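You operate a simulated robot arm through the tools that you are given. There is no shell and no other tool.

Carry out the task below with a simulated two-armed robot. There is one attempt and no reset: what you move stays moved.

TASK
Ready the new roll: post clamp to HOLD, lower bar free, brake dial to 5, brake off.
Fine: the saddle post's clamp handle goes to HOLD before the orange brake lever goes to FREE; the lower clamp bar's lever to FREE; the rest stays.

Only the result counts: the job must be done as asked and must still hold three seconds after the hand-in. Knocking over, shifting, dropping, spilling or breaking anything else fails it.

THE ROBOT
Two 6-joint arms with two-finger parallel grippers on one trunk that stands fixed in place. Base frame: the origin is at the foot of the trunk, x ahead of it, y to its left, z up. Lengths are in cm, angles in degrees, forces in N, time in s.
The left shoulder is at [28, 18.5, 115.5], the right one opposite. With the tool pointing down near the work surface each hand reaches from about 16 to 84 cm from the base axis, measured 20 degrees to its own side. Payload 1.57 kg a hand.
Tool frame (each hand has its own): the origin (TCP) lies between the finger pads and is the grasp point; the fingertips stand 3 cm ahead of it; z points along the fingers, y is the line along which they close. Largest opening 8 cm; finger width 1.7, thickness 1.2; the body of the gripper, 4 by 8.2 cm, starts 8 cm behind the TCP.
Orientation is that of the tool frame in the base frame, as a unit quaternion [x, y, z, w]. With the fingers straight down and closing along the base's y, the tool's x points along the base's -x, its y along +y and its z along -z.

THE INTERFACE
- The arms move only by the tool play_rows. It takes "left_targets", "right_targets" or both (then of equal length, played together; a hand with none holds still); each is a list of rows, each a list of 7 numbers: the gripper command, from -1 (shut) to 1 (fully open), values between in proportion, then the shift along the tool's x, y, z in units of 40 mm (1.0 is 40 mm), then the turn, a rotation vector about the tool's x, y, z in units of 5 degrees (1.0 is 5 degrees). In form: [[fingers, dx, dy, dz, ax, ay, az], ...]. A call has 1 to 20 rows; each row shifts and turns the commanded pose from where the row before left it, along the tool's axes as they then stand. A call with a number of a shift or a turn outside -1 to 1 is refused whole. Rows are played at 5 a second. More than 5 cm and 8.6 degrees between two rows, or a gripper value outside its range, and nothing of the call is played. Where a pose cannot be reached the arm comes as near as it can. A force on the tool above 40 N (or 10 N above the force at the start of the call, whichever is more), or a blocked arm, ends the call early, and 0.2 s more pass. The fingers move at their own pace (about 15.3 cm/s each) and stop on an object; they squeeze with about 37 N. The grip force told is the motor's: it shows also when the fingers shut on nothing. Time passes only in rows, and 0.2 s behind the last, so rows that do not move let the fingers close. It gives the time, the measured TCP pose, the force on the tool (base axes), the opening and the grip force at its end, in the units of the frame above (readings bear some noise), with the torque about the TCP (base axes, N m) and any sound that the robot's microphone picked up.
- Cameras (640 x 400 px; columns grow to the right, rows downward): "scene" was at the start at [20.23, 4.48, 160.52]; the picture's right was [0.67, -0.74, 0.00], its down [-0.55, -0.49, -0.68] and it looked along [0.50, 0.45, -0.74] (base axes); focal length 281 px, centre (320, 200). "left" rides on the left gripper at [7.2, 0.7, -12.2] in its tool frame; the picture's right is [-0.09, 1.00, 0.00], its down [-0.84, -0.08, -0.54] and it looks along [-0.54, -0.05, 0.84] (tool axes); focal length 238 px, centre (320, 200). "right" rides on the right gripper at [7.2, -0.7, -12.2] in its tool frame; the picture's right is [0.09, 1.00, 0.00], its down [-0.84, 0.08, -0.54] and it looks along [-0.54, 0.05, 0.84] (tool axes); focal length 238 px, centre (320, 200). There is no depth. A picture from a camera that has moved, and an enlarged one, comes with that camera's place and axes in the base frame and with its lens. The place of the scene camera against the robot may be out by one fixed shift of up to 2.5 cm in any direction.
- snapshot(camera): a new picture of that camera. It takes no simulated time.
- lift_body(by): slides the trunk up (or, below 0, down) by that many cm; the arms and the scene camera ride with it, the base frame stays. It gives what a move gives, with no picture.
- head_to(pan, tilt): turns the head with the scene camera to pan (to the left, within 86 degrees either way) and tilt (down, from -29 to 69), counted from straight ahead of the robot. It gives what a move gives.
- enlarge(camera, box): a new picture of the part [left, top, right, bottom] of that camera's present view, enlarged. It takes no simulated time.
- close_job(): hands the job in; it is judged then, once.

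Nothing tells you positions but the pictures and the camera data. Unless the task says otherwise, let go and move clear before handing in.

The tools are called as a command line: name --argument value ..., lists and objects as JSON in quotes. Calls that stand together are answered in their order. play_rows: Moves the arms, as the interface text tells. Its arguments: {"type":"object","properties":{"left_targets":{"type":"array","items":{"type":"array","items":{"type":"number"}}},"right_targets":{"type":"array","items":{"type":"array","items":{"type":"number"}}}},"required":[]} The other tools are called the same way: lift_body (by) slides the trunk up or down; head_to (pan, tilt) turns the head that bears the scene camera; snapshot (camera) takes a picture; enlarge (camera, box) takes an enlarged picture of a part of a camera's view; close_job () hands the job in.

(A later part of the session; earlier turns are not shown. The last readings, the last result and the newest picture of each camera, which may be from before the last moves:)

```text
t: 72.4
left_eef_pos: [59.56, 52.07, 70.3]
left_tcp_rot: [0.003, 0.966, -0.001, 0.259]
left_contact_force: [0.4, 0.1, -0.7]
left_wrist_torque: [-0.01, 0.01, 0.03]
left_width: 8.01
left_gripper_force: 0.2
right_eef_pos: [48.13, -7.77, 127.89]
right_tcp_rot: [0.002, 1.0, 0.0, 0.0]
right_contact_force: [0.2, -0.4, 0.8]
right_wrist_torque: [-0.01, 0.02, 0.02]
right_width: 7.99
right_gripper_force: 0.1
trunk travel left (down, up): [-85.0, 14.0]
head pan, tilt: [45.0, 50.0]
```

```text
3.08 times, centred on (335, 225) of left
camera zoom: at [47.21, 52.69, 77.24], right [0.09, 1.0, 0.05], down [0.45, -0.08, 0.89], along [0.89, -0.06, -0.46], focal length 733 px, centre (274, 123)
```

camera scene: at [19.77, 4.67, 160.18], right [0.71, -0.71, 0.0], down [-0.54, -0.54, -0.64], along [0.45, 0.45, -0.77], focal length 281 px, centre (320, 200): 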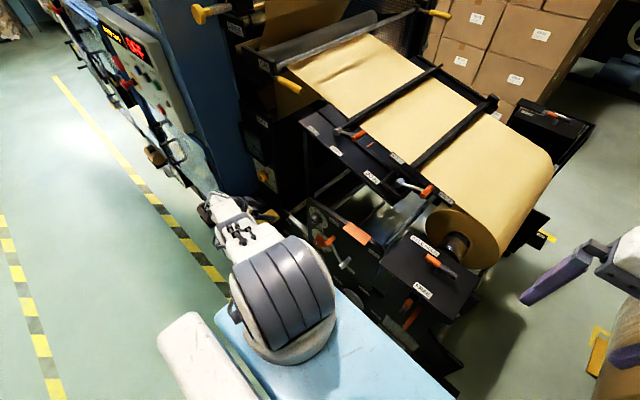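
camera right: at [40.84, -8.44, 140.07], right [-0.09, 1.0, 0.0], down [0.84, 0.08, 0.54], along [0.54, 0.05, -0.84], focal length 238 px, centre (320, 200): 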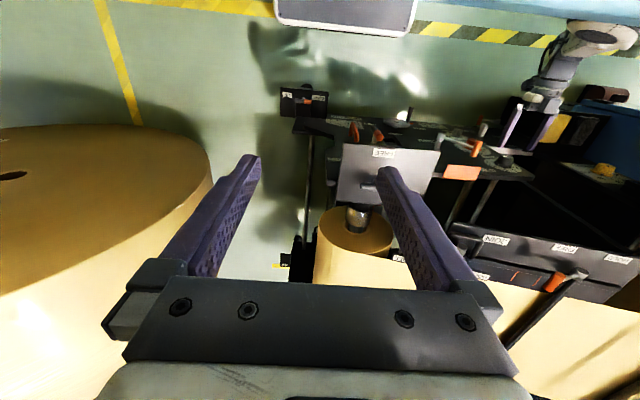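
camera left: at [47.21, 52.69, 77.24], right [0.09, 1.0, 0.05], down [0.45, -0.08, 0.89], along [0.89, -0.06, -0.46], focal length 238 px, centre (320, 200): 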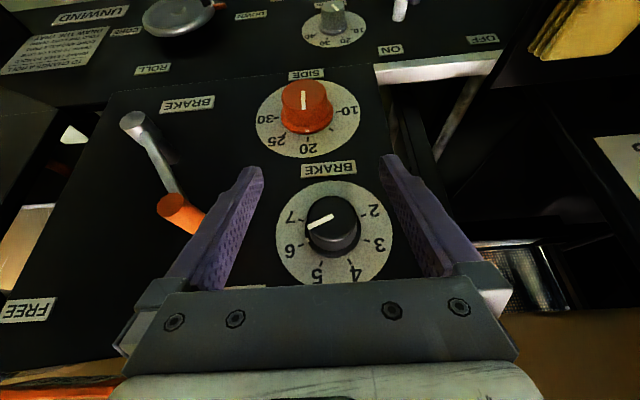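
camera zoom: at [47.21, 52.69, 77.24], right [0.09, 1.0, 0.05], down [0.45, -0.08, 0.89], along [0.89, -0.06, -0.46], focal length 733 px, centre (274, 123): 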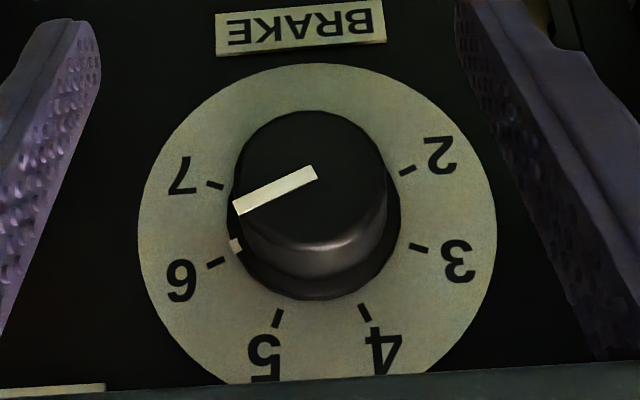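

The knob axis refines to y ≈ 52.45, z ≈ 69.95. Now I'll roll the hand +32 degrees about the dial's direction, still clear of it.

play_rows --left_targets '[[1, 0, 0, 0, -0.866, 0, 0.5], [1, 0, 0, 0, -0.866, 0, 0.5], [1, 0, 0, 0, -0.866, 0, 0.5], [1, 0, 0, 0, -0.866, 0, 0.5], [1, 0, 0, 0, -0.866, 0, 0.5], [1, 0, 0, 0, -0.866, 0, 0.5], [1, 0, 0, 0, -0.346, 0, 0.2], [1, 0, 0, 0, 0, 0, 0]]'

snapshot --camera "left"

```text
t: 74.2
left_eef_pos: [66.39, 63.43, 64.85]
left_tcp_rot: [0.075, 0.928, 0.266, 0.251]
left_contact_force: [0.3, -0.5, 0.1]
left_wrist_torque: [-0.02, 0.0, 0.01]
left_width: 8.01
left_gripper_force: 0.0
left hand out of reach, approached as far as the arm can: row 1, 2, 3, 4, 5, 6
right_eef_pos: [48.08, -7.86, 127.83]
right_tcp_rot: [0.001, 1.0, 0.001, 0.0]
right_contact_force: [0.7, 0.0, 0.2]
right_wrist_torque: [-0.01, 0.01, 0.0]
right_width: 8.01
right_gripper_force: 0.1
trunk travel left (down, up): [-85.0, 14.0]
head pan, tilt: [45.0, 50.0]
```

```text
taken
camera left: at [54.01, 60.37, 70.97], right [0.08, 0.82, 0.57], down [0.45, -0.54, 0.71], along [0.89, 0.19, -0.41], focal length 238 px, centre (320, 200)
```

left: 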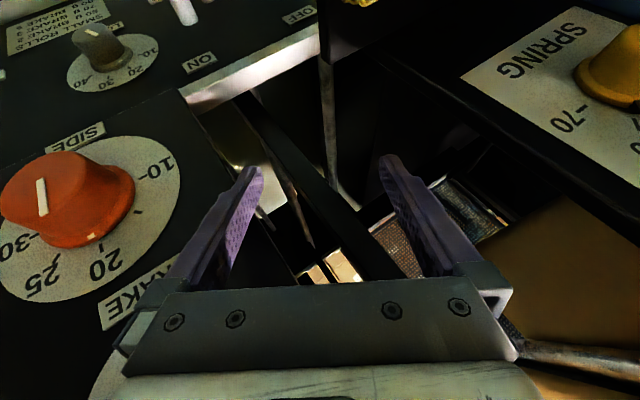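

The roll move drifted the hand sideways without touching anything; small steps only from here. I'll first retreat from the gap, the way it came, in small checked steps.

play_rows --left_targets '[[1, 0, 0, -0.8, 0, 0, 0], [1, 0, 0, 0, 0, 0, 0]]'

snapshot --camera "left"

snapshot --camera "scene"

```text
t: 74.8
left_eef_pos: [66.12, 63.65, 65.11]
left_tcp_rot: [0.074, 0.928, 0.265, 0.25]
left_contact_force: [0.1, 0.1, -0.4]
left_wrist_torque: [0.02, 0.02, -0.01]
left_width: 8.0
left_gripper_force: 0.0
left hand out of reach, approached as far as the arm can: row 1
right_eef_pos: [48.13, -7.86, 127.91]
right_tcp_rot: [0.001, 1.0, 0.0, 0.0]
right_contact_force: [0.1, -0.2, 0.4]
right_wrist_torque: [0.03, -0.04, 0.01]
right_width: 7.99
right_gripper_force: 0.1
trunk travel left (down, up): [-85.0, 14.0]
head pan, tilt: [45.0, 50.0]
```

```text
taken
camera left: at [53.73, 60.53, 71.23], right [0.08, 0.82, 0.57], down [0.45, -0.54, 0.71], along [0.89, 0.19, -0.41], focal length 238 px, centre (320, 200)
```

left: 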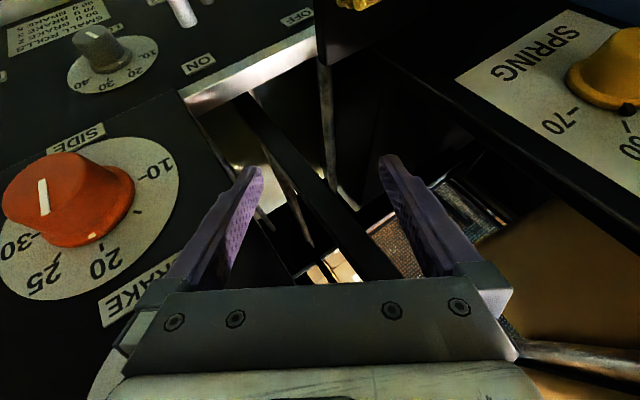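

```text
taken
camera scene: at [19.78, 4.66, 160.18], right [0.71, -0.71, 0.0], down [-0.54, -0.54, -0.64], along [0.45, 0.45, -0.77], focal length 281 px, centre (320, 200)
```

scene: 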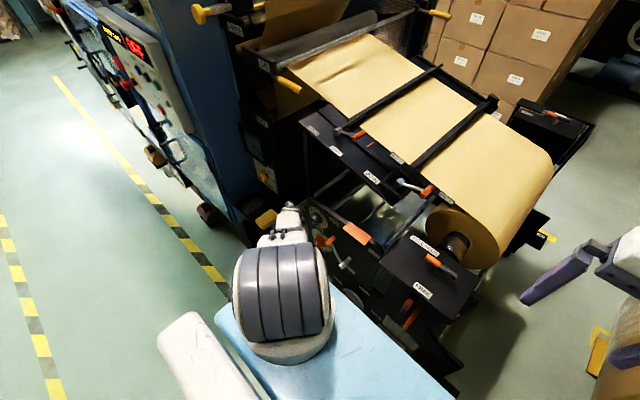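

The hand needs to withdraw along its own axis, which is also the direction toward the shoulder. Repeating that in a few rows.

play_rows --left_targets '[[1, 0, -0.2, -0.95, 0, 0, 0], [1, 0, -0.2, -0.95, 0, 0, 0], [1, 0, -0.2, -0.95, 0, 0, 0], [1, 0, 0, 0, 0, 0, 0]]'

snapshot --camera "left"

```text
t: 75.8
left_eef_pos: [65.46, 63.13, 64.36]
left_tcp_rot: [0.074, 0.928, 0.265, 0.251]
left_contact_force: [-0.2, 0.4, 0.1]
left_wrist_torque: [0.04, 0.01, 0.01]
left_width: 7.99
left_gripper_force: 0.0
left hand out of reach, approached as far as the arm can: row 1, 2, 3
right_eef_pos: [48.13, -7.83, 127.97]
right_tcp_rot: [0.001, 1.0, -0.001, -0.001]
right_contact_force: [-0.4, -0.3, 0.4]
right_wrist_torque: [0.05, 0.02, -0.02]
right_width: 8.0
right_gripper_force: 0.0
trunk travel left (down, up): [-85.0, 14.0]
head pan, tilt: [45.0, 50.0]
```

```text
taken
camera left: at [53.15, 60.07, 70.52], right [0.08, 0.82, 0.57], down [0.45, -0.54, 0.71], along [0.89, 0.19, -0.41], focal length 238 px, centre (320, 200)
```

left: 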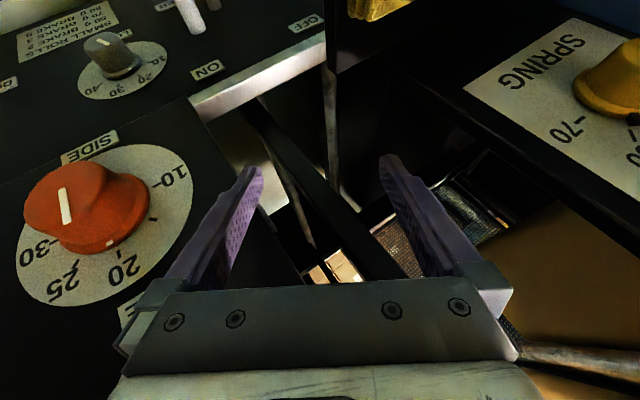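

It barely moved. The rolled orientation is what the wrist dislikes, so I'll undo the roll in small steps and see that the hand comes free.

play_rows --left_targets '[[1, 0, 0, 0, 0.866, 0, -0.5], [1, 0, 0, 0, 0.866, 0, -0.5], [1, 0, 0, 0, 0, 0, 0]]'

```text
t: 76.6
left_eef_pos: [64.94, 63.09, 64.47]
left_tcp_rot: [0.052, 0.948, 0.183, 0.256]
left_contact_force: [0.0, 1.0, -0.2]
left_wrist_torque: [0.01, 0.0, -0.01]
left_width: 7.99
left_gripper_force: 0.0
left hand out of reach, approached as far as the arm can: row 2
right_eef_pos: [48.12, -7.8, 127.92]
right_tcp_rot: [0.0, 1.0, 0.0, 0.0]
right_contact_force: [-0.2, 0.4, 0.6]
right_wrist_torque: [0.02, -0.01, 0.0]
right_width: 7.98
right_gripper_force: 0.1
trunk travel left (down, up): [-85.0, 14.0]
head pan, tilt: [45.0, 50.0]
```

play_rows --left_targets '[[1, 0, -0.43, -0.9, 0, 0, 0], [1, 0, -0.43, -0.9, 0, 0, 0], [1, 0, -0.43, -0.9, 0, 0, 0], [1, 0, 0, 0, 0, 0, 0]]'

```text
t: 77.6
left_eef_pos: [64.83, 63.14, 64.47]
left_tcp_rot: [0.052, 0.948, 0.183, 0.255]
left_contact_force: [0.2, 0.7, 0.1]
left_wrist_torque: [0.0, -0.01, -0.01]
left_width: 8.01
left_gripper_force: 0.1
left hand out of reach, approached as far as the arm can: row 1, 2, 3
right_eef_pos: [48.3, -7.91, 127.96]
right_tcp_rot: [0.001, 1.0, 0.001, 0.0]
right_contact_force: [0.4, 1.2, 0.1]
right_wrist_torque: [0.01, -0.01, 0.0]
right_width: 7.99
right_gripper_force: 0.0
trunk travel left (down, up): [-85.0, 14.0]
head pan, tilt: [45.0, 50.0]
```

snapshot --camera "left"

head_to --pan 60 --tilt 40

snapshot --camera "scene"

```text
taken
camera left: at [52.52, 61.1, 71.07], right [0.09, 0.91, 0.42], down [0.45, -0.41, 0.8], along [0.89, 0.12, -0.44], focal length 238 px, centre (320, 200)
```

left: 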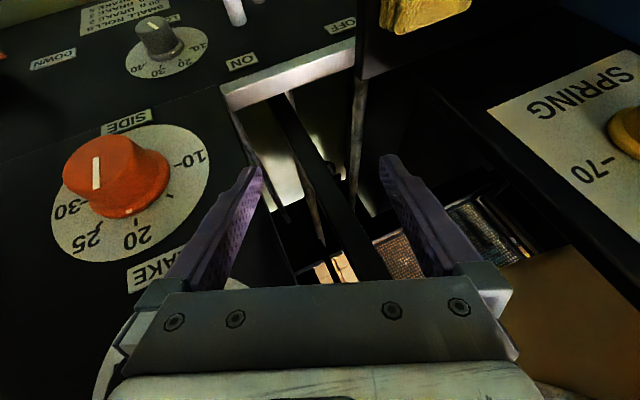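

```text
t: 78.3
left_eef_pos: [64.91, 63.11, 64.37]
left_tcp_rot: [0.052, 0.948, 0.183, 0.255]
left_contact_force: [0.4, -0.3, 0.1]
left_wrist_torque: [0.01, -0.01, 0.0]
left_width: 8.0
left_gripper_force: 0.0
right_eef_pos: [48.09, -7.95, 128.06]
right_tcp_rot: [0.001, 1.0, 0.0, 0.001]
right_contact_force: [0.2, 0.6, 0.2]
right_wrist_torque: [0.0, 0.02, 0.02]
right_width: 8.02
right_gripper_force: 0.0
trunk travel left (down, up): [-85.0, 14.0]
head pan, tilt: [60.0, 40.0]
```

```text
taken
camera scene: at [18.59, 6.58, 161.59], right [0.87, -0.5, 0.0], down [-0.32, -0.56, -0.77], along [0.38, 0.66, -0.64], focal length 281 px, centre (320, 200)
```

scene: 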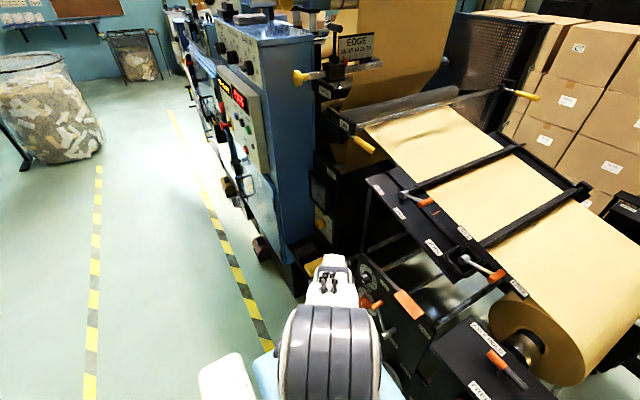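

The spacing to the SPRING panel is fine. I'll try one upward row to see how the arm responds.

play_rows --left_targets '[[0, -0.35, 0.28, -0.6, 0, 0, 0], [0, 0, 0, 0, 0, 0, 0]]'

```text
t: 79.0
left_eef_pos: [64.84, 63.09, 64.41]
left_tcp_rot: [0.053, 0.948, 0.183, 0.255]
left_contact_force: [-0.4, 0.1, -0.4]
left_wrist_torque: [-0.03, 0.02, 0.02]
left_width: 3.99
left_gripper_force: 0.1
left hand out of reach, approached as far as the arm can: row 1
right_eef_pos: [48.11, -7.8, 128.03]
right_tcp_rot: [0.001, 1.0, 0.0, 0.001]
right_contact_force: [-0.2, 1.0, -0.1]
right_wrist_torque: [0.0, -0.01, 0.01]
right_width: 8.0
right_gripper_force: 0.0
trunk travel left (down, up): [-85.0, 14.0]
head pan, tilt: [60.0, 40.0]
```

play_rows --left_targets '[[0, 0.22, 0, -0.126, 0, 0, 0], [0, 0.22, 0, -0.126, 0, 0, 0], [0, 0, 0, 0, 0, 0, 0]]'

```text
t: 79.8
left_eef_pos: [63.07, 63.49, 64.19]
left_tcp_rot: [0.052, 0.948, 0.183, 0.256]
left_contact_force: [0.0, 0.5, -0.8]
left_wrist_torque: [0.03, 0.0, 0.02]
left_width: 3.97
left_gripper_force: 0.0
left hand out of reach, approached as far as the arm can: row 2
right_eef_pos: [48.18, -7.81, 127.89]
right_tcp_rot: [0.001, 1.0, 0.0, 0.0]
right_contact_force: [0.1, 0.2, -0.1]
right_wrist_torque: [0.01, 0.0, 0.01]
right_width: 8.0
right_gripper_force: 0.1
trunk travel left (down, up): [-85.0, 14.0]
head pan, tilt: [60.0, 40.0]
```

Moving back works. Continuing in small steps away from the panel.

play_rows --left_targets '[[0, 0.22, -0.05, -0.126, 0, 0, 0], [0, 0.22, -0.05, -0.126, 0, 0, 0], [0, 0.22, -0.05, -0.126, 0, 0, 0], [0, 0.22, -0.05, -0.126, 0, 0, 0], [0, 0, 0, 0, 0, 0, 0]]'

```text
t: 81.0
left_eef_pos: [59.56, 63.58, 62.45]
left_tcp_rot: [0.052, 0.948, 0.183, 0.256]
left_contact_force: [-0.5, 0.5, 0.1]
left_wrist_torque: [0.0, -0.02, -0.01]
left_width: 4.01
left_gripper_force: 0.0
left hand out of reach, approached as far as the arm can: row 1, 2, 3, 4
right_eef_pos: [48.09, -7.84, 127.98]
right_tcp_rot: [0.001, 1.0, 0.0, 0.0]
right_contact_force: [0.5, 0.4, -0.8]
right_wrist_torque: [0.01, 0.02, 0.01]
right_width: 8.01
right_gripper_force: 0.1
trunk travel left (down, up): [-85.0, 14.0]
head pan, tilt: [60.0, 40.0]
```

play_rows --left_targets '[[0, 0, 0, 0, 0.866, 0, -0.5], [0, 0, 0, 0, 0.866, 0, -0.5], [0, 0, 0, 0, 0, 0, 0]]'

```text
t: 81.8
left_eef_pos: [58.3, 62.94, 63.02]
left_tcp_rot: [0.03, 0.96, 0.099, 0.259]
left_contact_force: [-0.3, 0.0, 0.3]
left_wrist_torque: [0.01, 0.01, -0.03]
left_width: 4.0
left_gripper_force: 0.1
left hand out of reach, approached as far as the arm can: row 1, 2
right_eef_pos: [48.05, -7.92, 127.92]
right_tcp_rot: [0.001, 1.0, 0.0, 0.0]
right_contact_force: [0.5, -0.1, 0.8]
right_wrist_torque: [0.02, 0.0, 0.01]
right_width: 8.01
right_gripper_force: 0.0
trunk travel left (down, up): [-85.0, 14.0]
head pan, tilt: [60.0, 40.0]
```

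play_rows --left_targets '[[0, 0, 0, 0, 0.866, 0, -0.5], [0, 0, 0, 0, 0.866, 0, -0.5], [0, 0, 0, 0, 0.31, 0, -0.18], [0, 0, 0, 0, 0, 0, 0]]'

```text
t: 82.8
left_eef_pos: [56.02, 61.6, 64.03]
left_tcp_rot: [0.004, 0.966, 0.001, 0.259]
left_contact_force: [-0.4, -0.6, 0.6]
left_wrist_torque: [-0.01, 0.02, 0.01]
left_width: 4.0
left_gripper_force: 0.0
left hand out of reach, approached as far as the arm can: row 1, 2, 3
right_eef_pos: [48.14, -7.97, 128.04]
right_tcp_rot: [0.002, 1.0, 0.001, 0.0]
right_contact_force: [-0.1, -0.7, -0.1]
right_wrist_torque: [-0.04, -0.02, 0.01]
right_width: 7.99
right_gripper_force: 0.0
trunk travel left (down, up): [-85.0, 14.0]
head pan, tilt: [60.0, 40.0]
```

Now unrolled. I'll command the move straight toward the shoulder to bend the elbow, as worked before.

play_rows --left_targets '[[0, -0.03, -0.8, -0.6, 0, 0, 0], [0, -0.03, -0.8, -0.6, 0, 0, 0], [0, -0.03, -0.8, -0.6, 0, 0, 0], [0, 0, 0, 0, 0, 0, 0]]'

```text
t: 83.8
left_eef_pos: [53.36, 53.34, 70.16]
left_tcp_rot: [0.003, 0.966, -0.003, 0.259]
left_contact_force: [0.0, 0.0, -0.2]
left_wrist_torque: [0.03, 0.02, 0.03]
left_width: 3.99
left_gripper_force: 0.1
left hand out of reach, approached as far as the arm can: row 3
right_eef_pos: [48.18, -7.83, 127.95]
right_tcp_rot: [0.001, 1.0, 0.0, 0.0]
right_contact_force: [-0.1, 0.7, -0.2]
right_wrist_torque: [0.01, 0.01, -0.03]
right_width: 8.0
right_gripper_force: 0.1
trunk travel left (down, up): [-85.0, 14.0]
head pan, tilt: [60.0, 40.0]
```

The left arm is free again at [53, 53, 70]. A better idea: lower the trunk about 19 cm so that a horizontal hand sits in the arm's comfortable zone. First I'll look right to make sure the right arm has room to go down.

head_to --pan -45 --tilt 45

snapshot --camera "scene"

snapshot --camera "right"

snapshot --camera "left"

```text
t: 85.6
left_eef_pos: [53.32, 53.22, 70.12]
left_tcp_rot: [0.003, 0.966, -0.002, 0.26]
left_contact_force: [-0.5, -0.3, 0.2]
left_wrist_torque: [0.03, 0.0, 0.01]
left_width: 4.01
left_gripper_force: 0.0
right_eef_pos: [48.15, -7.85, 127.96]
right_tcp_rot: [0.001, 1.0, 0.0, -0.001]
right_contact_force: [0.0, 0.3, 1.2]
right_wrist_torque: [0.01, 0.01, -0.03]
right_width: 8.03
right_gripper_force: 0.1
trunk travel left (down, up): [-85.0, 14.0]
head pan, tilt: [-45.0, 45.0]
```

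```text
taken
camera scene: at [20.09, -6.53, 160.87], right [-0.71, -0.71, 0.0], down [-0.5, 0.5, -0.71], along [0.5, -0.5, -0.71], focal length 281 px, centre (320, 200)
```

scene: 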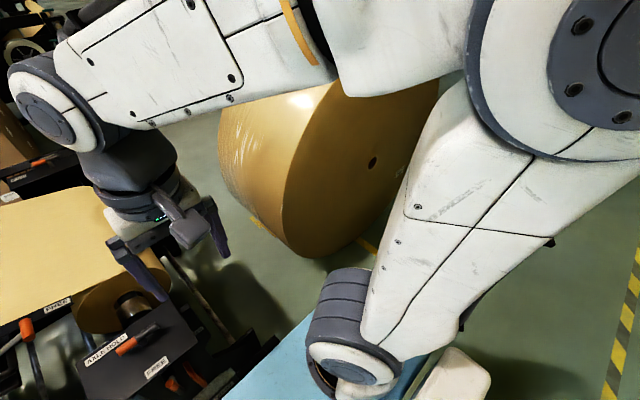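

```text
taken
camera right: at [40.88, -8.47, 140.06], right [-0.09, 1.0, 0.0], down [0.84, 0.08, 0.54], along [0.54, 0.05, -0.84], focal length 238 px, centre (320, 200)
```

right: 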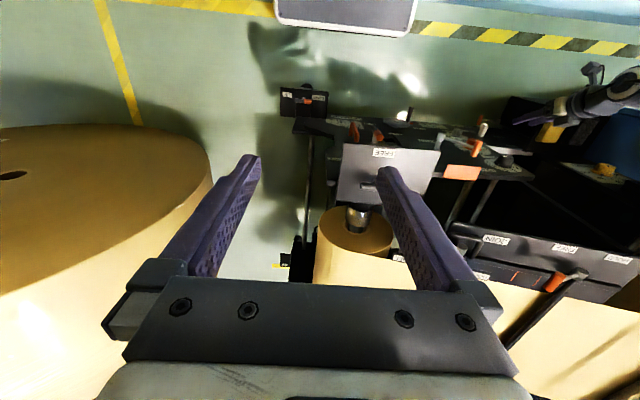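

```text
taken
camera left: at [40.95, 54.08, 77.03], right [0.09, 1.0, 0.04], down [0.45, -0.08, 0.89], along [0.89, -0.06, -0.46], focal length 238 px, centre (320, 200)
```

left: 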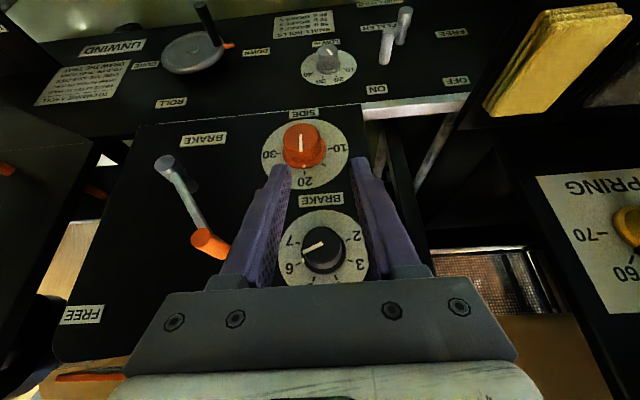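

The right arm's elbow is high and has ample room. Working out the reach, a 45-degree pitch with small rolls should do: turn the knob in two grips of about 23 degrees. I'll set pitch 45 in small steps.

play_rows --left_targets '[[0.3, 0, 0.7, 0, 0, 0, 0], [0.6, 0, 0, 0, 0, -1, 0], [1, 0, 0, 0, 0, -1, 0], [1, 0, 0, 0, 0, -1, 0], [1, 0, 0, 0, 0, 0, 0]]'

head_to --pan 45 --tilt 50

```text
t: 86.8
left_eef_pos: [53.25, 56.0, 70.16]
left_tcp_rot: [0.004, 0.923, 0.0, 0.384]
left_contact_force: [-0.2, -0.7, 0.7]
left_wrist_torque: [0.01, -0.03, -0.01]
left_width: 8.0
left_gripper_force: 0.0
right_eef_pos: [48.09, -7.93, 128.07]
right_tcp_rot: [0.001, 1.0, 0.0, -0.001]
right_contact_force: [-0.1, 0.3, 0.3]
right_wrist_torque: [-0.02, -0.01, 0.0]
right_width: 7.98
right_gripper_force: 0.1
trunk travel left (down, up): [-85.0, 14.0]
head pan, tilt: [-45.0, 45.0]
```

```text
t: 88.4
left_eef_pos: [53.44, 56.07, 70.28]
left_tcp_rot: [0.004, 0.924, 0.0, 0.384]
left_contact_force: [1.0, 0.1, 0.8]
left_wrist_torque: [-0.02, -0.02, 0.01]
left_width: 8.02
left_gripper_force: 0.1
right_eef_pos: [48.1, -7.96, 127.88]
right_tcp_rot: [0.001, 1.0, 0.0, 0.0]
right_contact_force: [-0.5, -0.3, -0.2]
right_wrist_torque: [0.0, 0.01, -0.04]
right_width: 8.01
right_gripper_force: 0.1
trunk travel left (down, up): [-85.0, 14.0]
head pan, tilt: [45.0, 50.0]
```

No limit hit. A 60-degree pitch would need less sideways swing, so I'll add 15 degrees more here and check.

play_rows --left_targets '[[1, 0, 0, 0, 0, -1, 0], [1, 0, 0, 0, 0, -1, 0], [1, 0, 0, 0, 0, -1, 0], [1, 0, 0, 0, 0, 0, 0]]'

```text
t: 89.4
left_eef_pos: [53.25, 56.33, 70.17]
left_tcp_rot: [0.003, 0.866, 0.0, 0.501]
left_contact_force: [0.4, -0.5, 0.4]
left_wrist_torque: [0.01, -0.03, -0.01]
left_width: 8.03
left_gripper_force: 0.0
right_eef_pos: [48.16, -7.93, 128.06]
right_tcp_rot: [0.001, 1.0, 0.0, 0.0]
right_contact_force: [0.0, 0.3, -1.6]
right_wrist_torque: [0.01, 0.04, -0.03]
right_width: 7.99
right_gripper_force: 0.1
trunk travel left (down, up): [-85.0, 14.0]
head pan, tilt: [45.0, 50.0]
```

Fine at 60 degrees too. Lowering the trunk 4 cm and moving in small steps to just in front of the dial.

lift_body --by -4

play_rows --left_targets '[[1, -0.301, -0.162, 0.165, 0, 0, 0], [1, -0.301, -0.162, 0.165, 0, 0, 0], [1, -0.301, -0.162, 0.165, 0, 0, 0], [1, 0, 0, 0, 0, 0, 0]]'

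```text
t: 90.2
left_eef_pos: [53.29, 56.22, 66.14]
left_tcp_rot: [0.004, 0.866, 0.0, 0.501]
left_contact_force: [0.4, 0.4, 0.2]
left_wrist_torque: [0.03, 0.04, 0.01]
left_width: 8.03
left_gripper_force: 0.0
right_eef_pos: [48.15, -7.91, 123.95]
right_tcp_rot: [0.001, 1.0, -0.001, 0.0]
right_contact_force: [0.4, 0.4, -0.9]
right_wrist_torque: [0.02, 0.01, -0.05]
right_width: 8.02
right_gripper_force: 0.1
trunk travel left (down, up): [-81.0, 18.0]
head pan, tilt: [45.0, 50.0]
```

```text
t: 91.2
left_eef_pos: [56.87, 54.33, 68.2]
left_tcp_rot: [0.004, 0.866, -0.002, 0.501]
left_contact_force: [0.3, -0.9, -0.1]
left_wrist_torque: [0.03, 0.01, -0.01]
left_width: 8.0
left_gripper_force: 0.1
right_eef_pos: [48.09, -7.96, 123.99]
right_tcp_rot: [0.001, 1.0, 0.0, 0.0]
right_contact_force: [0.3, 0.5, 0.2]
right_wrist_torque: [0.0, -0.03, -0.01]
right_width: 8.0
right_gripper_force: 0.1
trunk travel left (down, up): [-81.0, 18.0]
head pan, tilt: [45.0, 50.0]
```

play_rows --left_targets '[[1, -0.301, -0.162, 0.165, 0, 0, 0], [1, -0.301, -0.162, 0.165, 0, 0, 0], [1, 0, 0, 0, 0, 0, 0]]'

snapshot --camera "left"

```text
t: 92.0
left_eef_pos: [59.47, 53.86, 69.29]
left_tcp_rot: [0.004, 0.865, -0.003, 0.501]
left_contact_force: [0.3, -0.2, 0.7]
left_wrist_torque: [0.04, 0.0, 0.03]
left_width: 7.98
left_gripper_force: 0.0
left hand out of reach, approached as far as the arm can: row 1, 2
right_eef_pos: [48.1, -8.01, 123.99]
right_tcp_rot: [0.001, 1.0, 0.0, 0.0]
right_contact_force: [0.3, 0.3, -0.1]
right_wrist_torque: [-0.04, -0.01, -0.03]
right_width: 8.01
right_gripper_force: 0.1
trunk travel left (down, up): [-81.0, 18.0]
head pan, tilt: [45.0, 50.0]
```

```text
taken
camera left: at [45.31, 54.61, 69.05], right [0.06, 1.0, 0.08], down [-0.05, -0.08, 1.0], along [1.0, -0.06, 0.05], focal length 238 px, centre (320, 200)
```

left: 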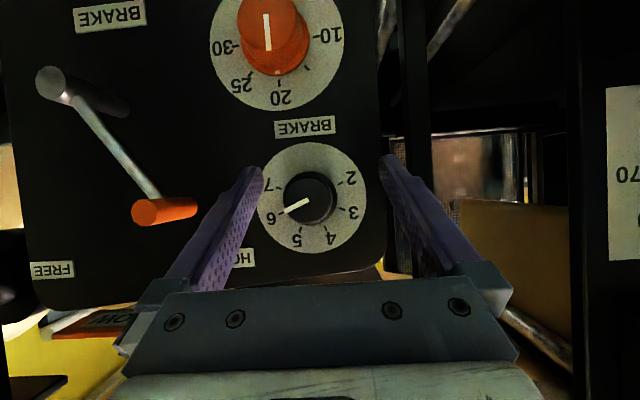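

I'm at the inner limit again; the arm wants slightly more stretch, which the original trunk height gives. Raising back 4 cm and stepping in.

lift_body --by 4

play_rows --left_targets '[[1, 0.25, -0.15, 0.25, 0, 0, 0], [1, 0.25, -0.1, 0.2, 0, 0, 0], [1, 0, 0, 0, 0, 0, 0]]'

```text
t: 92.9
left_eef_pos: [59.54, 53.82, 73.18]
left_tcp_rot: [0.003, 0.866, -0.002, 0.5]
left_contact_force: [0.1, -0.6, 0.2]
left_wrist_torque: [0.03, -0.01, 0.0]
left_width: 8.01
left_gripper_force: 0.1
right_eef_pos: [48.11, -7.89, 127.92]
right_tcp_rot: [0.0, 1.0, 0.001, 0.0]
right_contact_force: [-0.5, -0.3, 0.5]
right_wrist_torque: [-0.01, -0.01, -0.02]
right_width: 8.02
right_gripper_force: 0.1
trunk travel left (down, up): [-85.0, 14.0]
head pan, tilt: [45.0, 50.0]
```

```text
t: 93.7
left_eef_pos: [59.88, 53.02, 70.66]
left_tcp_rot: [0.003, 0.865, -0.003, 0.501]
left_contact_force: [-0.7, 0.3, -0.3]
left_wrist_torque: [0.01, 0.01, 0.01]
left_width: 8.0
left_gripper_force: 0.1
right_eef_pos: [48.09, -7.8, 127.9]
right_tcp_rot: [0.001, 1.0, 0.001, 0.0]
right_contact_force: [0.5, 0.9, -0.4]
right_wrist_torque: [0.01, -0.04, 0.03]
right_width: 8.0
right_gripper_force: 0.0
trunk travel left (down, up): [-85.0, 14.0]
head pan, tilt: [45.0, 50.0]
```

Good, no limit. Stepping in toward the knob with the fingers open, then checking alignment.

play_rows --left_targets '[[1, -0.13, -0.07, 0.27, 0, 0, 0], [1, -0.13, -0.07, 0.27, 0, 0, 0], [1, 0, 0, 0, 0, 0, 0]]'

snapshot --camera "left"

```text
t: 94.5
left_eef_pos: [62.41, 52.24, 70.37]
left_tcp_rot: [0.004, 0.865, -0.004, 0.501]
left_contact_force: [-0.2, -0.8, 0.2]
left_wrist_torque: [0.02, 0.01, -0.04]
left_width: 7.99
left_gripper_force: 0.1
right_eef_pos: [48.13, -7.82, 127.74]
right_tcp_rot: [0.0, 1.0, 0.0, 0.0]
right_contact_force: [0.0, -0.3, 0.2]
right_wrist_torque: [-0.05, 0.03, -0.01]
right_width: 7.99
right_gripper_force: 0.0
trunk travel left (down, up): [-85.0, 14.0]
head pan, tilt: [45.0, 50.0]
```

```text
taken
camera left: at [48.2, 53.02, 70.24], right [0.06, 1.0, 0.08], down [-0.05, -0.08, 1.0], along [1.0, -0.06, 0.05], focal length 238 px, centre (320, 200)
```

left: 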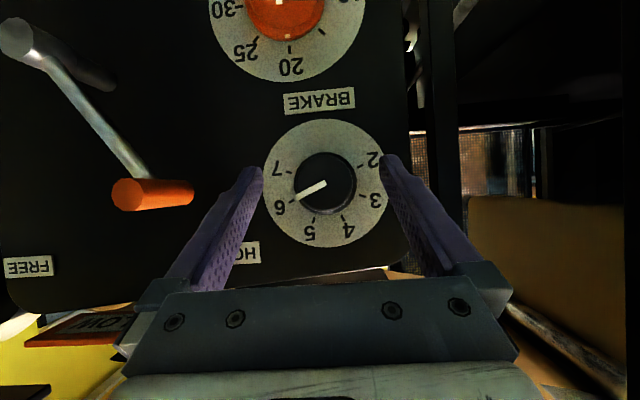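

The knob's center reads y ≈ 52.44, z ≈ 69.75, well between the fingers. Easing in the last 1.6 cm and closing gently.

play_rows --left_targets '[[1, -0.09, 0.025, 0.183, 0, 0, 0], [1, -0.09, 0.025, 0.183, 0, 0, 0], [1, 0, 0, 0, 0, 0, 0]]'

snapshot --camera "left"

```text
t: 95.3
left_eef_pos: [64.1, 52.5, 70.37]
left_tcp_rot: [0.004, 0.866, -0.003, 0.5]
left_contact_force: [-0.1, -0.9, -0.6]
left_wrist_torque: [0.0, -0.01, 0.0]
left_width: 7.99
left_gripper_force: 0.0
right_eef_pos: [48.18, -7.81, 127.9]
right_tcp_rot: [0.001, 1.0, 0.0, 0.0]
right_contact_force: [-0.3, -0.7, 0.1]
right_wrist_torque: [-0.01, -0.04, -0.04]
right_width: 7.99
right_gripper_force: 0.0
trunk travel left (down, up): [-85.0, 14.0]
head pan, tilt: [45.0, 50.0]
```

```text
taken
camera left: at [49.87, 53.24, 70.14], right [0.06, 1.0, 0.08], down [-0.05, -0.08, 1.0], along [1.0, -0.06, 0.05], focal length 238 px, centre (320, 200)
```

left: 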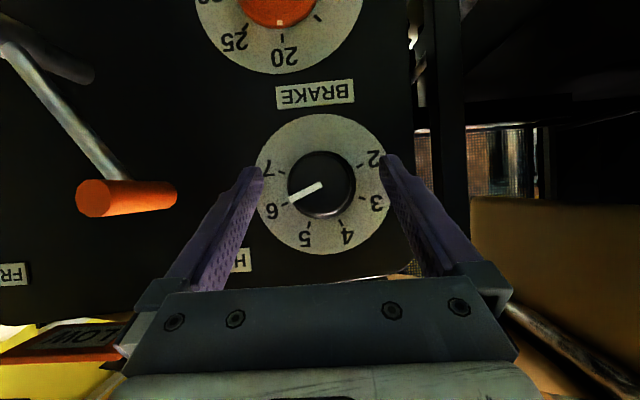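

play_rows --left_targets '[[-1, 0, 0, 0, 0, 0, 0], [-1, 0, 0, 0, 0, 0, 0], [-1, 0, 0, 0, 0, 0, 0]]'

snapshot --camera "left"

```text
t: 96.1
left_eef_pos: [63.94, 52.57, 70.36]
left_tcp_rot: [0.002, 0.867, -0.003, 0.499]
left_contact_force: [-15.1, -0.3, -0.8]
left_wrist_torque: [-0.04, 0.21, -0.23]
left_width: 4.08
left_gripper_force: 45.0
right_eef_pos: [48.11, -7.8, 128.13]
right_tcp_rot: [0.001, 1.0, 0.0, 0.0]
right_contact_force: [-0.5, 0.1, 0.7]
right_wrist_torque: [0.03, 0.02, -0.01]
right_width: 7.98
right_gripper_force: 0.1
trunk travel left (down, up): [-85.0, 14.0]
head pan, tilt: [45.0, 50.0]
```

```text
taken
camera left: at [49.7, 53.22, 70.11], right [0.05, 1.0, 0.08], down [-0.05, -0.07, 1.0], along [1.0, -0.06, 0.05], focal length 238 px, centre (320, 200)
```

left: 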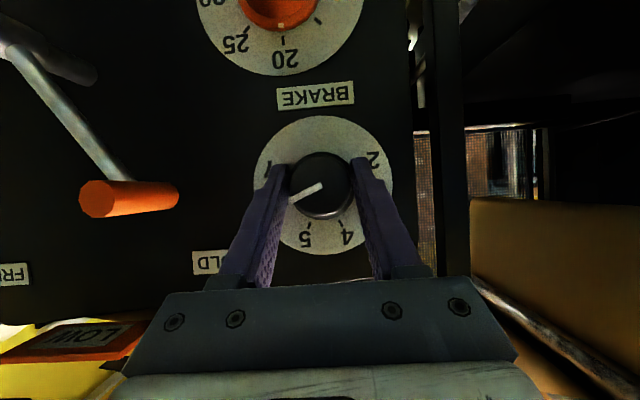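

The knob is held (4.08 cm). I'll turn it counter-clockwise about its axis, 10 degrees first, checking for limits.

play_rows --left_targets '[[-1, 0.015, 0.011, -0.03, 0.5, 0, -0.866], [-1, 0, 0.011, 0, 0.5, 0, -0.866], [-1, 0, 0, 0, 0, 0, 0]]'

snapshot --camera "left"

```text
t: 96.9
left_eef_pos: [63.86, 52.58, 70.45]
left_tcp_rot: [-0.04, 0.862, -0.079, 0.499]
left_contact_force: [-7.3, 0.4, -8.5]
left_wrist_torque: [0.02, -0.26, 0.13]
left_width: 4.04
left_gripper_force: 45.0
right_eef_pos: [48.14, -7.81, 127.91]
right_tcp_rot: [0.0, 1.0, 0.0, 0.0]
right_contact_force: [0.1, 0.8, 1.2]
right_wrist_torque: [0.02, 0.02, -0.03]
right_width: 8.01
right_gripper_force: 0.1
trunk travel left (down, up): [-85.0, 14.0]
head pan, tilt: [45.0, 50.0]
```

```text
taken
camera left: at [49.69, 53.25, 69.96], right [0.06, 0.99, -0.1], down [-0.05, 0.1, 0.99], along [1.0, -0.05, 0.06], focal length 238 px, centre (320, 200)
```

left: 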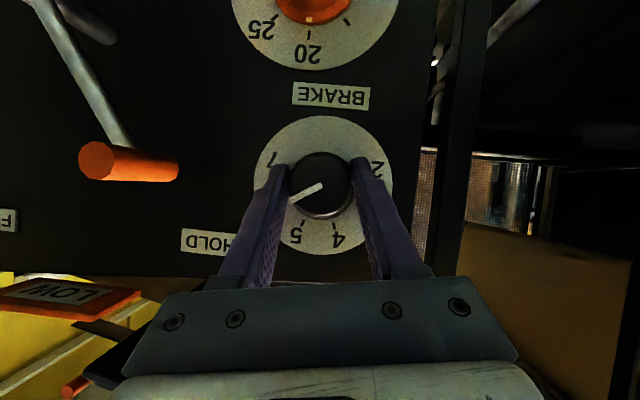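

The knob turns with the fingers, no limits flagged. Continuing by 10 degrees.

play_rows --left_targets '[[-1, 0, 0.011, 0, 0.5, 0, -0.866], [-1, 0, 0.011, 0, 0.5, 0, -0.866], [-1, 0, 0, 0, 0, 0, 0]]'

```text
t: 97.7
left_eef_pos: [63.86, 52.74, 70.23]
left_tcp_rot: [-0.084, 0.853, -0.154, 0.491]
left_contact_force: [-12.3, -0.4, -9.3]
left_wrist_torque: [0.0, -0.21, -0.27]
left_width: 4.08
left_gripper_force: 44.5
right_eef_pos: [48.05, -7.89, 127.94]
right_tcp_rot: [0.001, 1.0, 0.001, 0.0]
right_contact_force: [-0.3, 0.1, 0.4]
right_wrist_torque: [-0.02, -0.01, -0.03]
right_width: 8.02
right_gripper_force: 0.1
trunk travel left (down, up): [-85.0, 14.0]
head pan, tilt: [45.0, 50.0]
```

play_rows --left_targets '[[-1, 0, 0.008, 0, 0.3, 0, -0.52], [-1, 0, 0, 0, 0, 0, 0]]'

enlarge --camera "left" --box '[230, 90, 420, 270]'

```text
t: 98.3
left_eef_pos: [63.86, 52.73, 70.38]
left_tcp_rot: [-0.095, 0.849, -0.176, 0.49]
left_contact_force: [-16.6, -1.7, -11.8]
left_wrist_torque: [0.01, -0.21, -0.53]
left_width: 4.07
left_gripper_force: 44.5
right_eef_pos: [48.17, -7.85, 127.93]
right_tcp_rot: [0.001, 1.0, 0.0, 0.0]
right_contact_force: [0.1, -0.5, -0.2]
right_wrist_torque: [-0.02, -0.04, -0.02]
right_width: 8.0
right_gripper_force: 0.0
trunk travel left (down, up): [-85.0, 14.0]
head pan, tilt: [45.0, 50.0]
```

```text
2.22 times, centred on (325, 180) of left
camera zoom: at [49.68, 53.26, 69.81], right [0.06, 0.95, -0.32], down [-0.05, 0.32, 0.95], along [1.0, -0.04, 0.06], focal length 530 px, centre (309, 244)
```

zoom: 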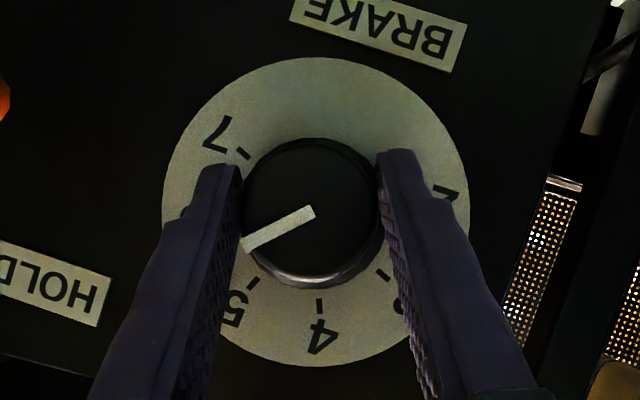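

About half done: the pointer is between 6 and 5. I'll open, swing the hand back around the knob without touching it, and re-grip.

play_rows --left_targets '[[1, 0, 0, 0, 0, 0, 0], [1, 0, 0, 0, 0, 0, 0], [1, 0, 0, 0, 0, 0, 0]]'

enlarge --camera "left" --box '[230, 90, 420, 270]'

```text
t: 99.1
left_eef_pos: [63.88, 52.75, 70.3]
left_tcp_rot: [-0.095, 0.848, -0.176, 0.49]
left_contact_force: [-0.9, -0.5, 0.3]
left_wrist_torque: [-0.02, -0.01, -0.04]
left_width: 8.02
left_gripper_force: 0.1
right_eef_pos: [48.09, -7.79, 128.03]
right_tcp_rot: [0.001, 1.0, -0.001, 0.0]
right_contact_force: [0.1, 0.1, -0.2]
right_wrist_torque: [0.01, 0.01, 0.02]
right_width: 7.99
right_gripper_force: 0.1
trunk travel left (down, up): [-85.0, 14.0]
head pan, tilt: [45.0, 50.0]
```

```text
2.22 times, centred on (325, 180) of left
camera zoom: at [49.77, 53.33, 69.91], right [0.06, 0.95, -0.32], down [-0.05, 0.32, 0.95], along [1.0, -0.04, 0.07], focal length 530 px, centre (309, 244)
```

zoom: 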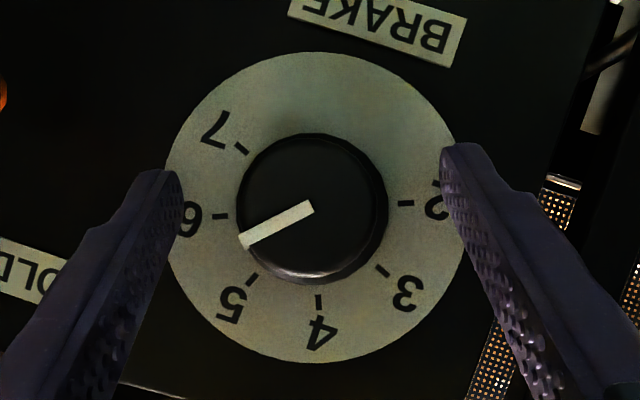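

The pointer reads about 5.48, exactly midway. Swinging the open hand back now.

play_rows --left_targets '[[1, 0, -0.011, 0, -0.5, 0, 0.866], [1, 0, -0.011, 0, -0.5, 0, 0.866], [1, 0, -0.011, 0, -0.5, 0, 0.866], [1, 0, -0.011, 0, -0.5, 0, 0.866], [1, 0, -0.006, 0, -0.2, 0, 0.35], [1, 0, 0, 0, 0, 0, 0]]'

snapshot --camera "left"

```text
t: 100.5
left_eef_pos: [63.78, 52.5, 70.52]
left_tcp_rot: [0.0, 0.866, -0.01, 0.501]
left_contact_force: [1.0, -0.4, -0.2]
left_wrist_torque: [-0.01, 0.01, 0.0]
left_width: 8.0
left_gripper_force: 0.1
right_eef_pos: [48.22, -7.83, 127.91]
right_tcp_rot: [0.002, 1.0, -0.001, 0.0]
right_contact_force: [0.3, -0.5, -0.6]
right_wrist_torque: [-0.03, 0.01, 0.0]
right_width: 8.02
right_gripper_force: 0.1
trunk travel left (down, up): [-85.0, 14.0]
head pan, tilt: [45.0, 50.0]
```

```text
taken
camera left: at [49.76, 53.23, 70.15], right [0.06, 1.0, 0.06], down [-0.05, -0.06, 1.0], along [1.0, -0.06, 0.05], focal length 238 px, centre (320, 200)
```

left: 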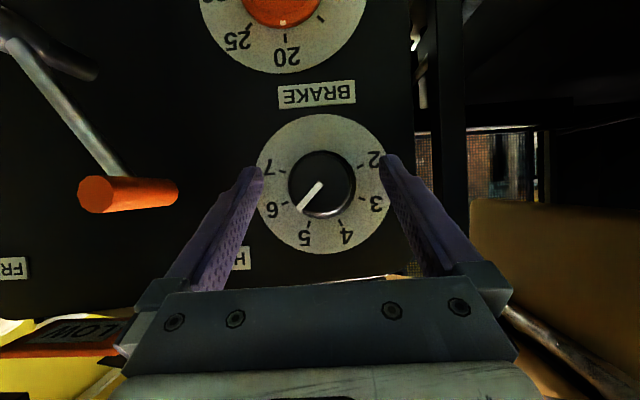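

Back at zero roll with the pointer untouched between 6 and 5. Gripping again and turning another 22 degrees.

play_rows --left_targets '[[-1, 0, 0, 0, 0, 0, 0], [-1, 0, 0, 0, 0, 0, 0], [-1, 0, 0, 0, 0, 0, 0], [-1, 0, 0.011, 0, 0.5, 0, -0.866], [-1, 0, 0.011, 0, 0.5, 0, -0.866], [-1, 0, 0.011, 0, 0.5, 0, -0.866], [-1, 0, 0, 0, 0, 0, 0]]'

enlarge --camera "left" --box '[230, 90, 420, 270]'

```text
t: 102.1
left_eef_pos: [63.76, 52.65, 70.25]
left_tcp_rot: [-0.067, 0.857, -0.123, 0.495]
left_contact_force: [-8.3, 1.3, -3.6]
left_wrist_torque: [-0.03, -0.16, 0.34]
left_width: 4.06
left_gripper_force: 44.6
right_eef_pos: [48.19, -7.87, 128.02]
right_tcp_rot: [0.002, 1.0, -0.001, 0.0]
right_contact_force: [-1.4, 0.6, 0.1]
right_wrist_torque: [0.03, 0.01, 0.0]
right_width: 7.98
right_gripper_force: 0.0
trunk travel left (down, up): [-85.0, 14.0]
head pan, tilt: [45.0, 50.0]
```

```text
2.22 times, centred on (325, 180) of left
camera zoom: at [49.67, 53.26, 69.92], right [0.06, 0.98, -0.2], down [-0.05, 0.2, 0.98], along [1.0, -0.04, 0.06], focal length 530 px, centre (309, 244)
```

zoom: 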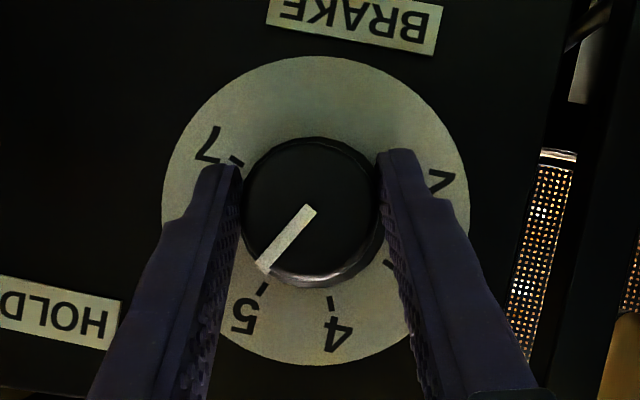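

play_rows --left_targets '[[-1, 0, 0.011, 0, 0.5, 0, -0.866], [-1, 0, 0.003, 0, 0.12, 0, -0.208], [-1, 0, 0, 0, 0, 0, 0]]'

enlarge --camera "left" --box '[230, 90, 420, 270]'

```text
t: 102.9
left_eef_pos: [63.84, 52.66, 70.28]
left_tcp_rot: [-0.093, 0.85, -0.17, 0.49]
left_contact_force: [-10.8, 0.1, -5.3]
left_wrist_torque: [-0.02, 0.0, 0.37]
left_width: 4.1
left_gripper_force: 45.4
right_eef_pos: [48.11, -7.76, 127.87]
right_tcp_rot: [0.001, 1.0, 0.0, 0.0]
right_contact_force: [0.3, 0.7, -0.3]
right_wrist_torque: [-0.01, -0.03, -0.01]
right_width: 8.03
right_gripper_force: 0.1
trunk travel left (down, up): [-85.0, 14.0]
head pan, tilt: [45.0, 50.0]
```

```text
2.22 times, centred on (325, 180) of left
camera zoom: at [49.67, 53.27, 69.85], right [0.06, 0.95, -0.3], down [-0.05, 0.31, 0.95], along [1.0, -0.04, 0.06], focal length 530 px, centre (309, 244)
```

zoom: 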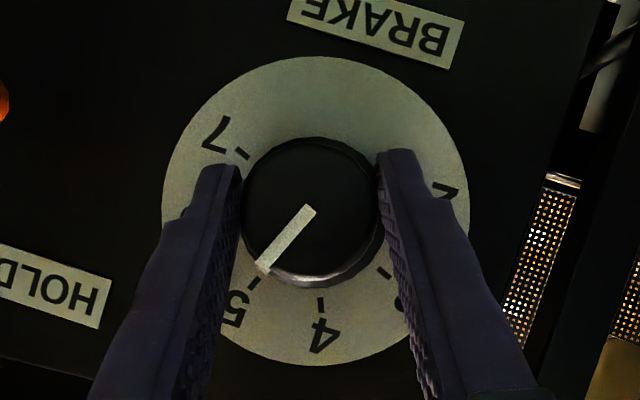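

The pointer lines up with the 5 tick. Releasing and checking.

play_rows --left_targets '[[1, 0, 0, 0, 0, 0, 0], [1, 0, 0, 0, 0, 0, 0], [1, 0, 0, 0, 0, 0, 0]]'

enlarge --camera "left" --box '[230, 90, 420, 270]'

```text
t: 103.7
left_eef_pos: [63.77, 52.73, 70.29]
left_tcp_rot: [-0.093, 0.85, -0.169, 0.491]
left_contact_force: [0.0, 0.2, 0.7]
left_wrist_torque: [0.0, 0.03, 0.01]
left_width: 7.98
left_gripper_force: 0.0
right_eef_pos: [48.07, -7.82, 127.89]
right_tcp_rot: [0.001, 1.0, 0.0, 0.0]
right_contact_force: [-0.1, 0.0, 0.2]
right_wrist_torque: [-0.02, 0.02, -0.03]
right_width: 7.98
right_gripper_force: 0.0
trunk travel left (down, up): [-85.0, 14.0]
head pan, tilt: [45.0, 50.0]
```

```text
2.22 times, centred on (325, 180) of left
camera zoom: at [49.74, 53.31, 69.9], right [0.06, 0.95, -0.3], down [-0.05, 0.31, 0.95], along [1.0, -0.04, 0.07], focal length 530 px, centre (309, 244)
```

zoom: 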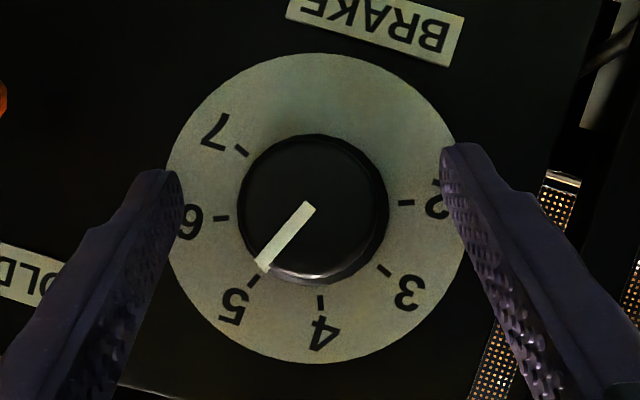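

The dial reads 5. I'll swing the open hand back to zero roll and withdraw along the way I came in.

play_rows --left_targets '[[1, 0, -0.011, 0, -0.5, 0, 0.866], [1, 0, -0.011, 0, -0.5, 0, 0.866], [1, 0, -0.011, 0, -0.5, 0, 0.866], [1, 0, -0.011, 0, -0.5, 0, 0.866], [1, 0, -0.003, 0, -0.15, 0, 0.26], [1, 0.09, -0.02, -0.183, 0, 0, 0], [1, 0.09, -0.02, -0.183, 0, 0, 0], [1, 0.13, 0.07, -0.27, 0, 0, 0], [1, 0, 0, 0, 0, 0, 0]]'

snapshot --camera "left"

```text
t: 105.7
left_eef_pos: [60.96, 52.61, 70.61]
left_tcp_rot: [0.0, 0.866, -0.008, 0.501]
left_contact_force: [0.6, 0.2, 1.0]
left_wrist_torque: [-0.02, 0.0, -0.01]
left_width: 8.01
left_gripper_force: 0.0
right_eef_pos: [48.11, -7.81, 128.1]
right_tcp_rot: [0.001, 1.0, 0.0, 0.0]
right_contact_force: [-0.4, -0.1, 0.0]
right_wrist_torque: [-0.01, 0.02, -0.01]
right_width: 8.0
right_gripper_force: 0.2
trunk travel left (down, up): [-85.0, 14.0]
head pan, tilt: [45.0, 50.0]
```

```text
taken
camera left: at [46.89, 53.35, 70.41], right [0.06, 1.0, 0.07], down [-0.05, -0.06, 1.0], along [1.0, -0.06, 0.05], focal length 238 px, centre (320, 200)
```

left: 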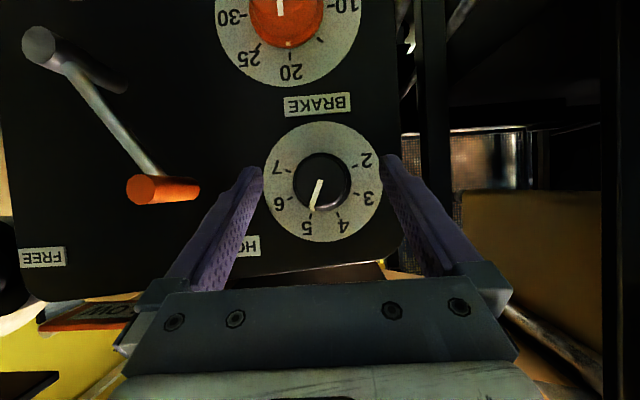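

The dial is done. Next, the brake lever: I'll study its grip, arm and the orange LOW plate above it before choosing the approach.

enlarge --camera "left" --box '[0, 20, 240, 350]'

enlarge --camera "scene" --box '[280, 180, 420, 300]'

```text
1.21 times, centred on (120, 185) of left
camera zoom: at [46.89, 53.35, 70.41], right [0.06, 1.0, 0.07], down [-0.05, -0.06, 1.0], along [1.0, -0.06, 0.05], focal length 289 px, centre (562, 218)
```

zoom: 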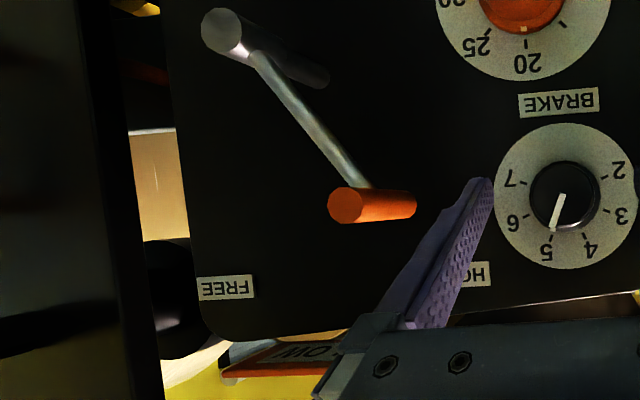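

```text
3.33 times, centred on (350, 240) of scene
camera zoom: at [19.77, 4.67, 160.18], right [0.71, -0.71, 0.0], down [-0.54, -0.54, -0.64], along [0.45, 0.45, -0.77], focal length 936 px, centre (220, 67)
```

zoom: 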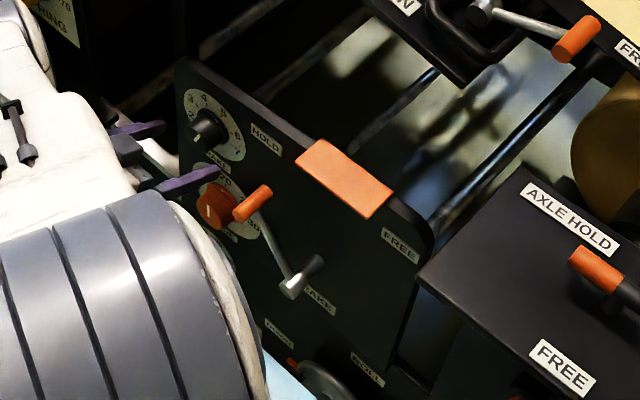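

The grip runs x 60.8–65.9 at y ≈ 41.6, z ≈ 69.7; its hub is at (y 34.7, z 59.6), and the LOW plate spans x ≥ 65 above. Pushing the near part of the grip with closed, downward fingers along −y will work. First I'll back away to the earlier safe spot.

play_rows --left_targets '[[1, 0.2625, 0.231, -0.404, 0, 0, 0], [1, 0.2625, 0.231, -0.404, 0, 0, 0], [1, 0.2625, 0.231, -0.404, 0, 0, 0], [1, 0.2625, 0.231, -0.404, 0, 0, 0], [-1, 0, 0, 0, 0, 0, 0]]'

```text
t: 106.9
left_eef_pos: [53.41, 56.32, 70.07]
left_tcp_rot: [0.002, 0.865, -0.008, 0.501]
left_contact_force: [0.7, 0.0, 0.1]
left_wrist_torque: [0.01, -0.02, -0.02]
left_width: 0.0
left_gripper_force: 21.1
right_eef_pos: [48.2, -7.95, 127.97]
right_tcp_rot: [0.001, 1.0, 0.0, 0.0]
right_contact_force: [-0.1, -0.4, -0.4]
right_wrist_torque: [0.0, 0.03, 0.0]
right_width: 7.99
right_gripper_force: 0.1
trunk travel left (down, up): [-85.0, 14.0]
head pan, tilt: [45.0, 50.0]
```

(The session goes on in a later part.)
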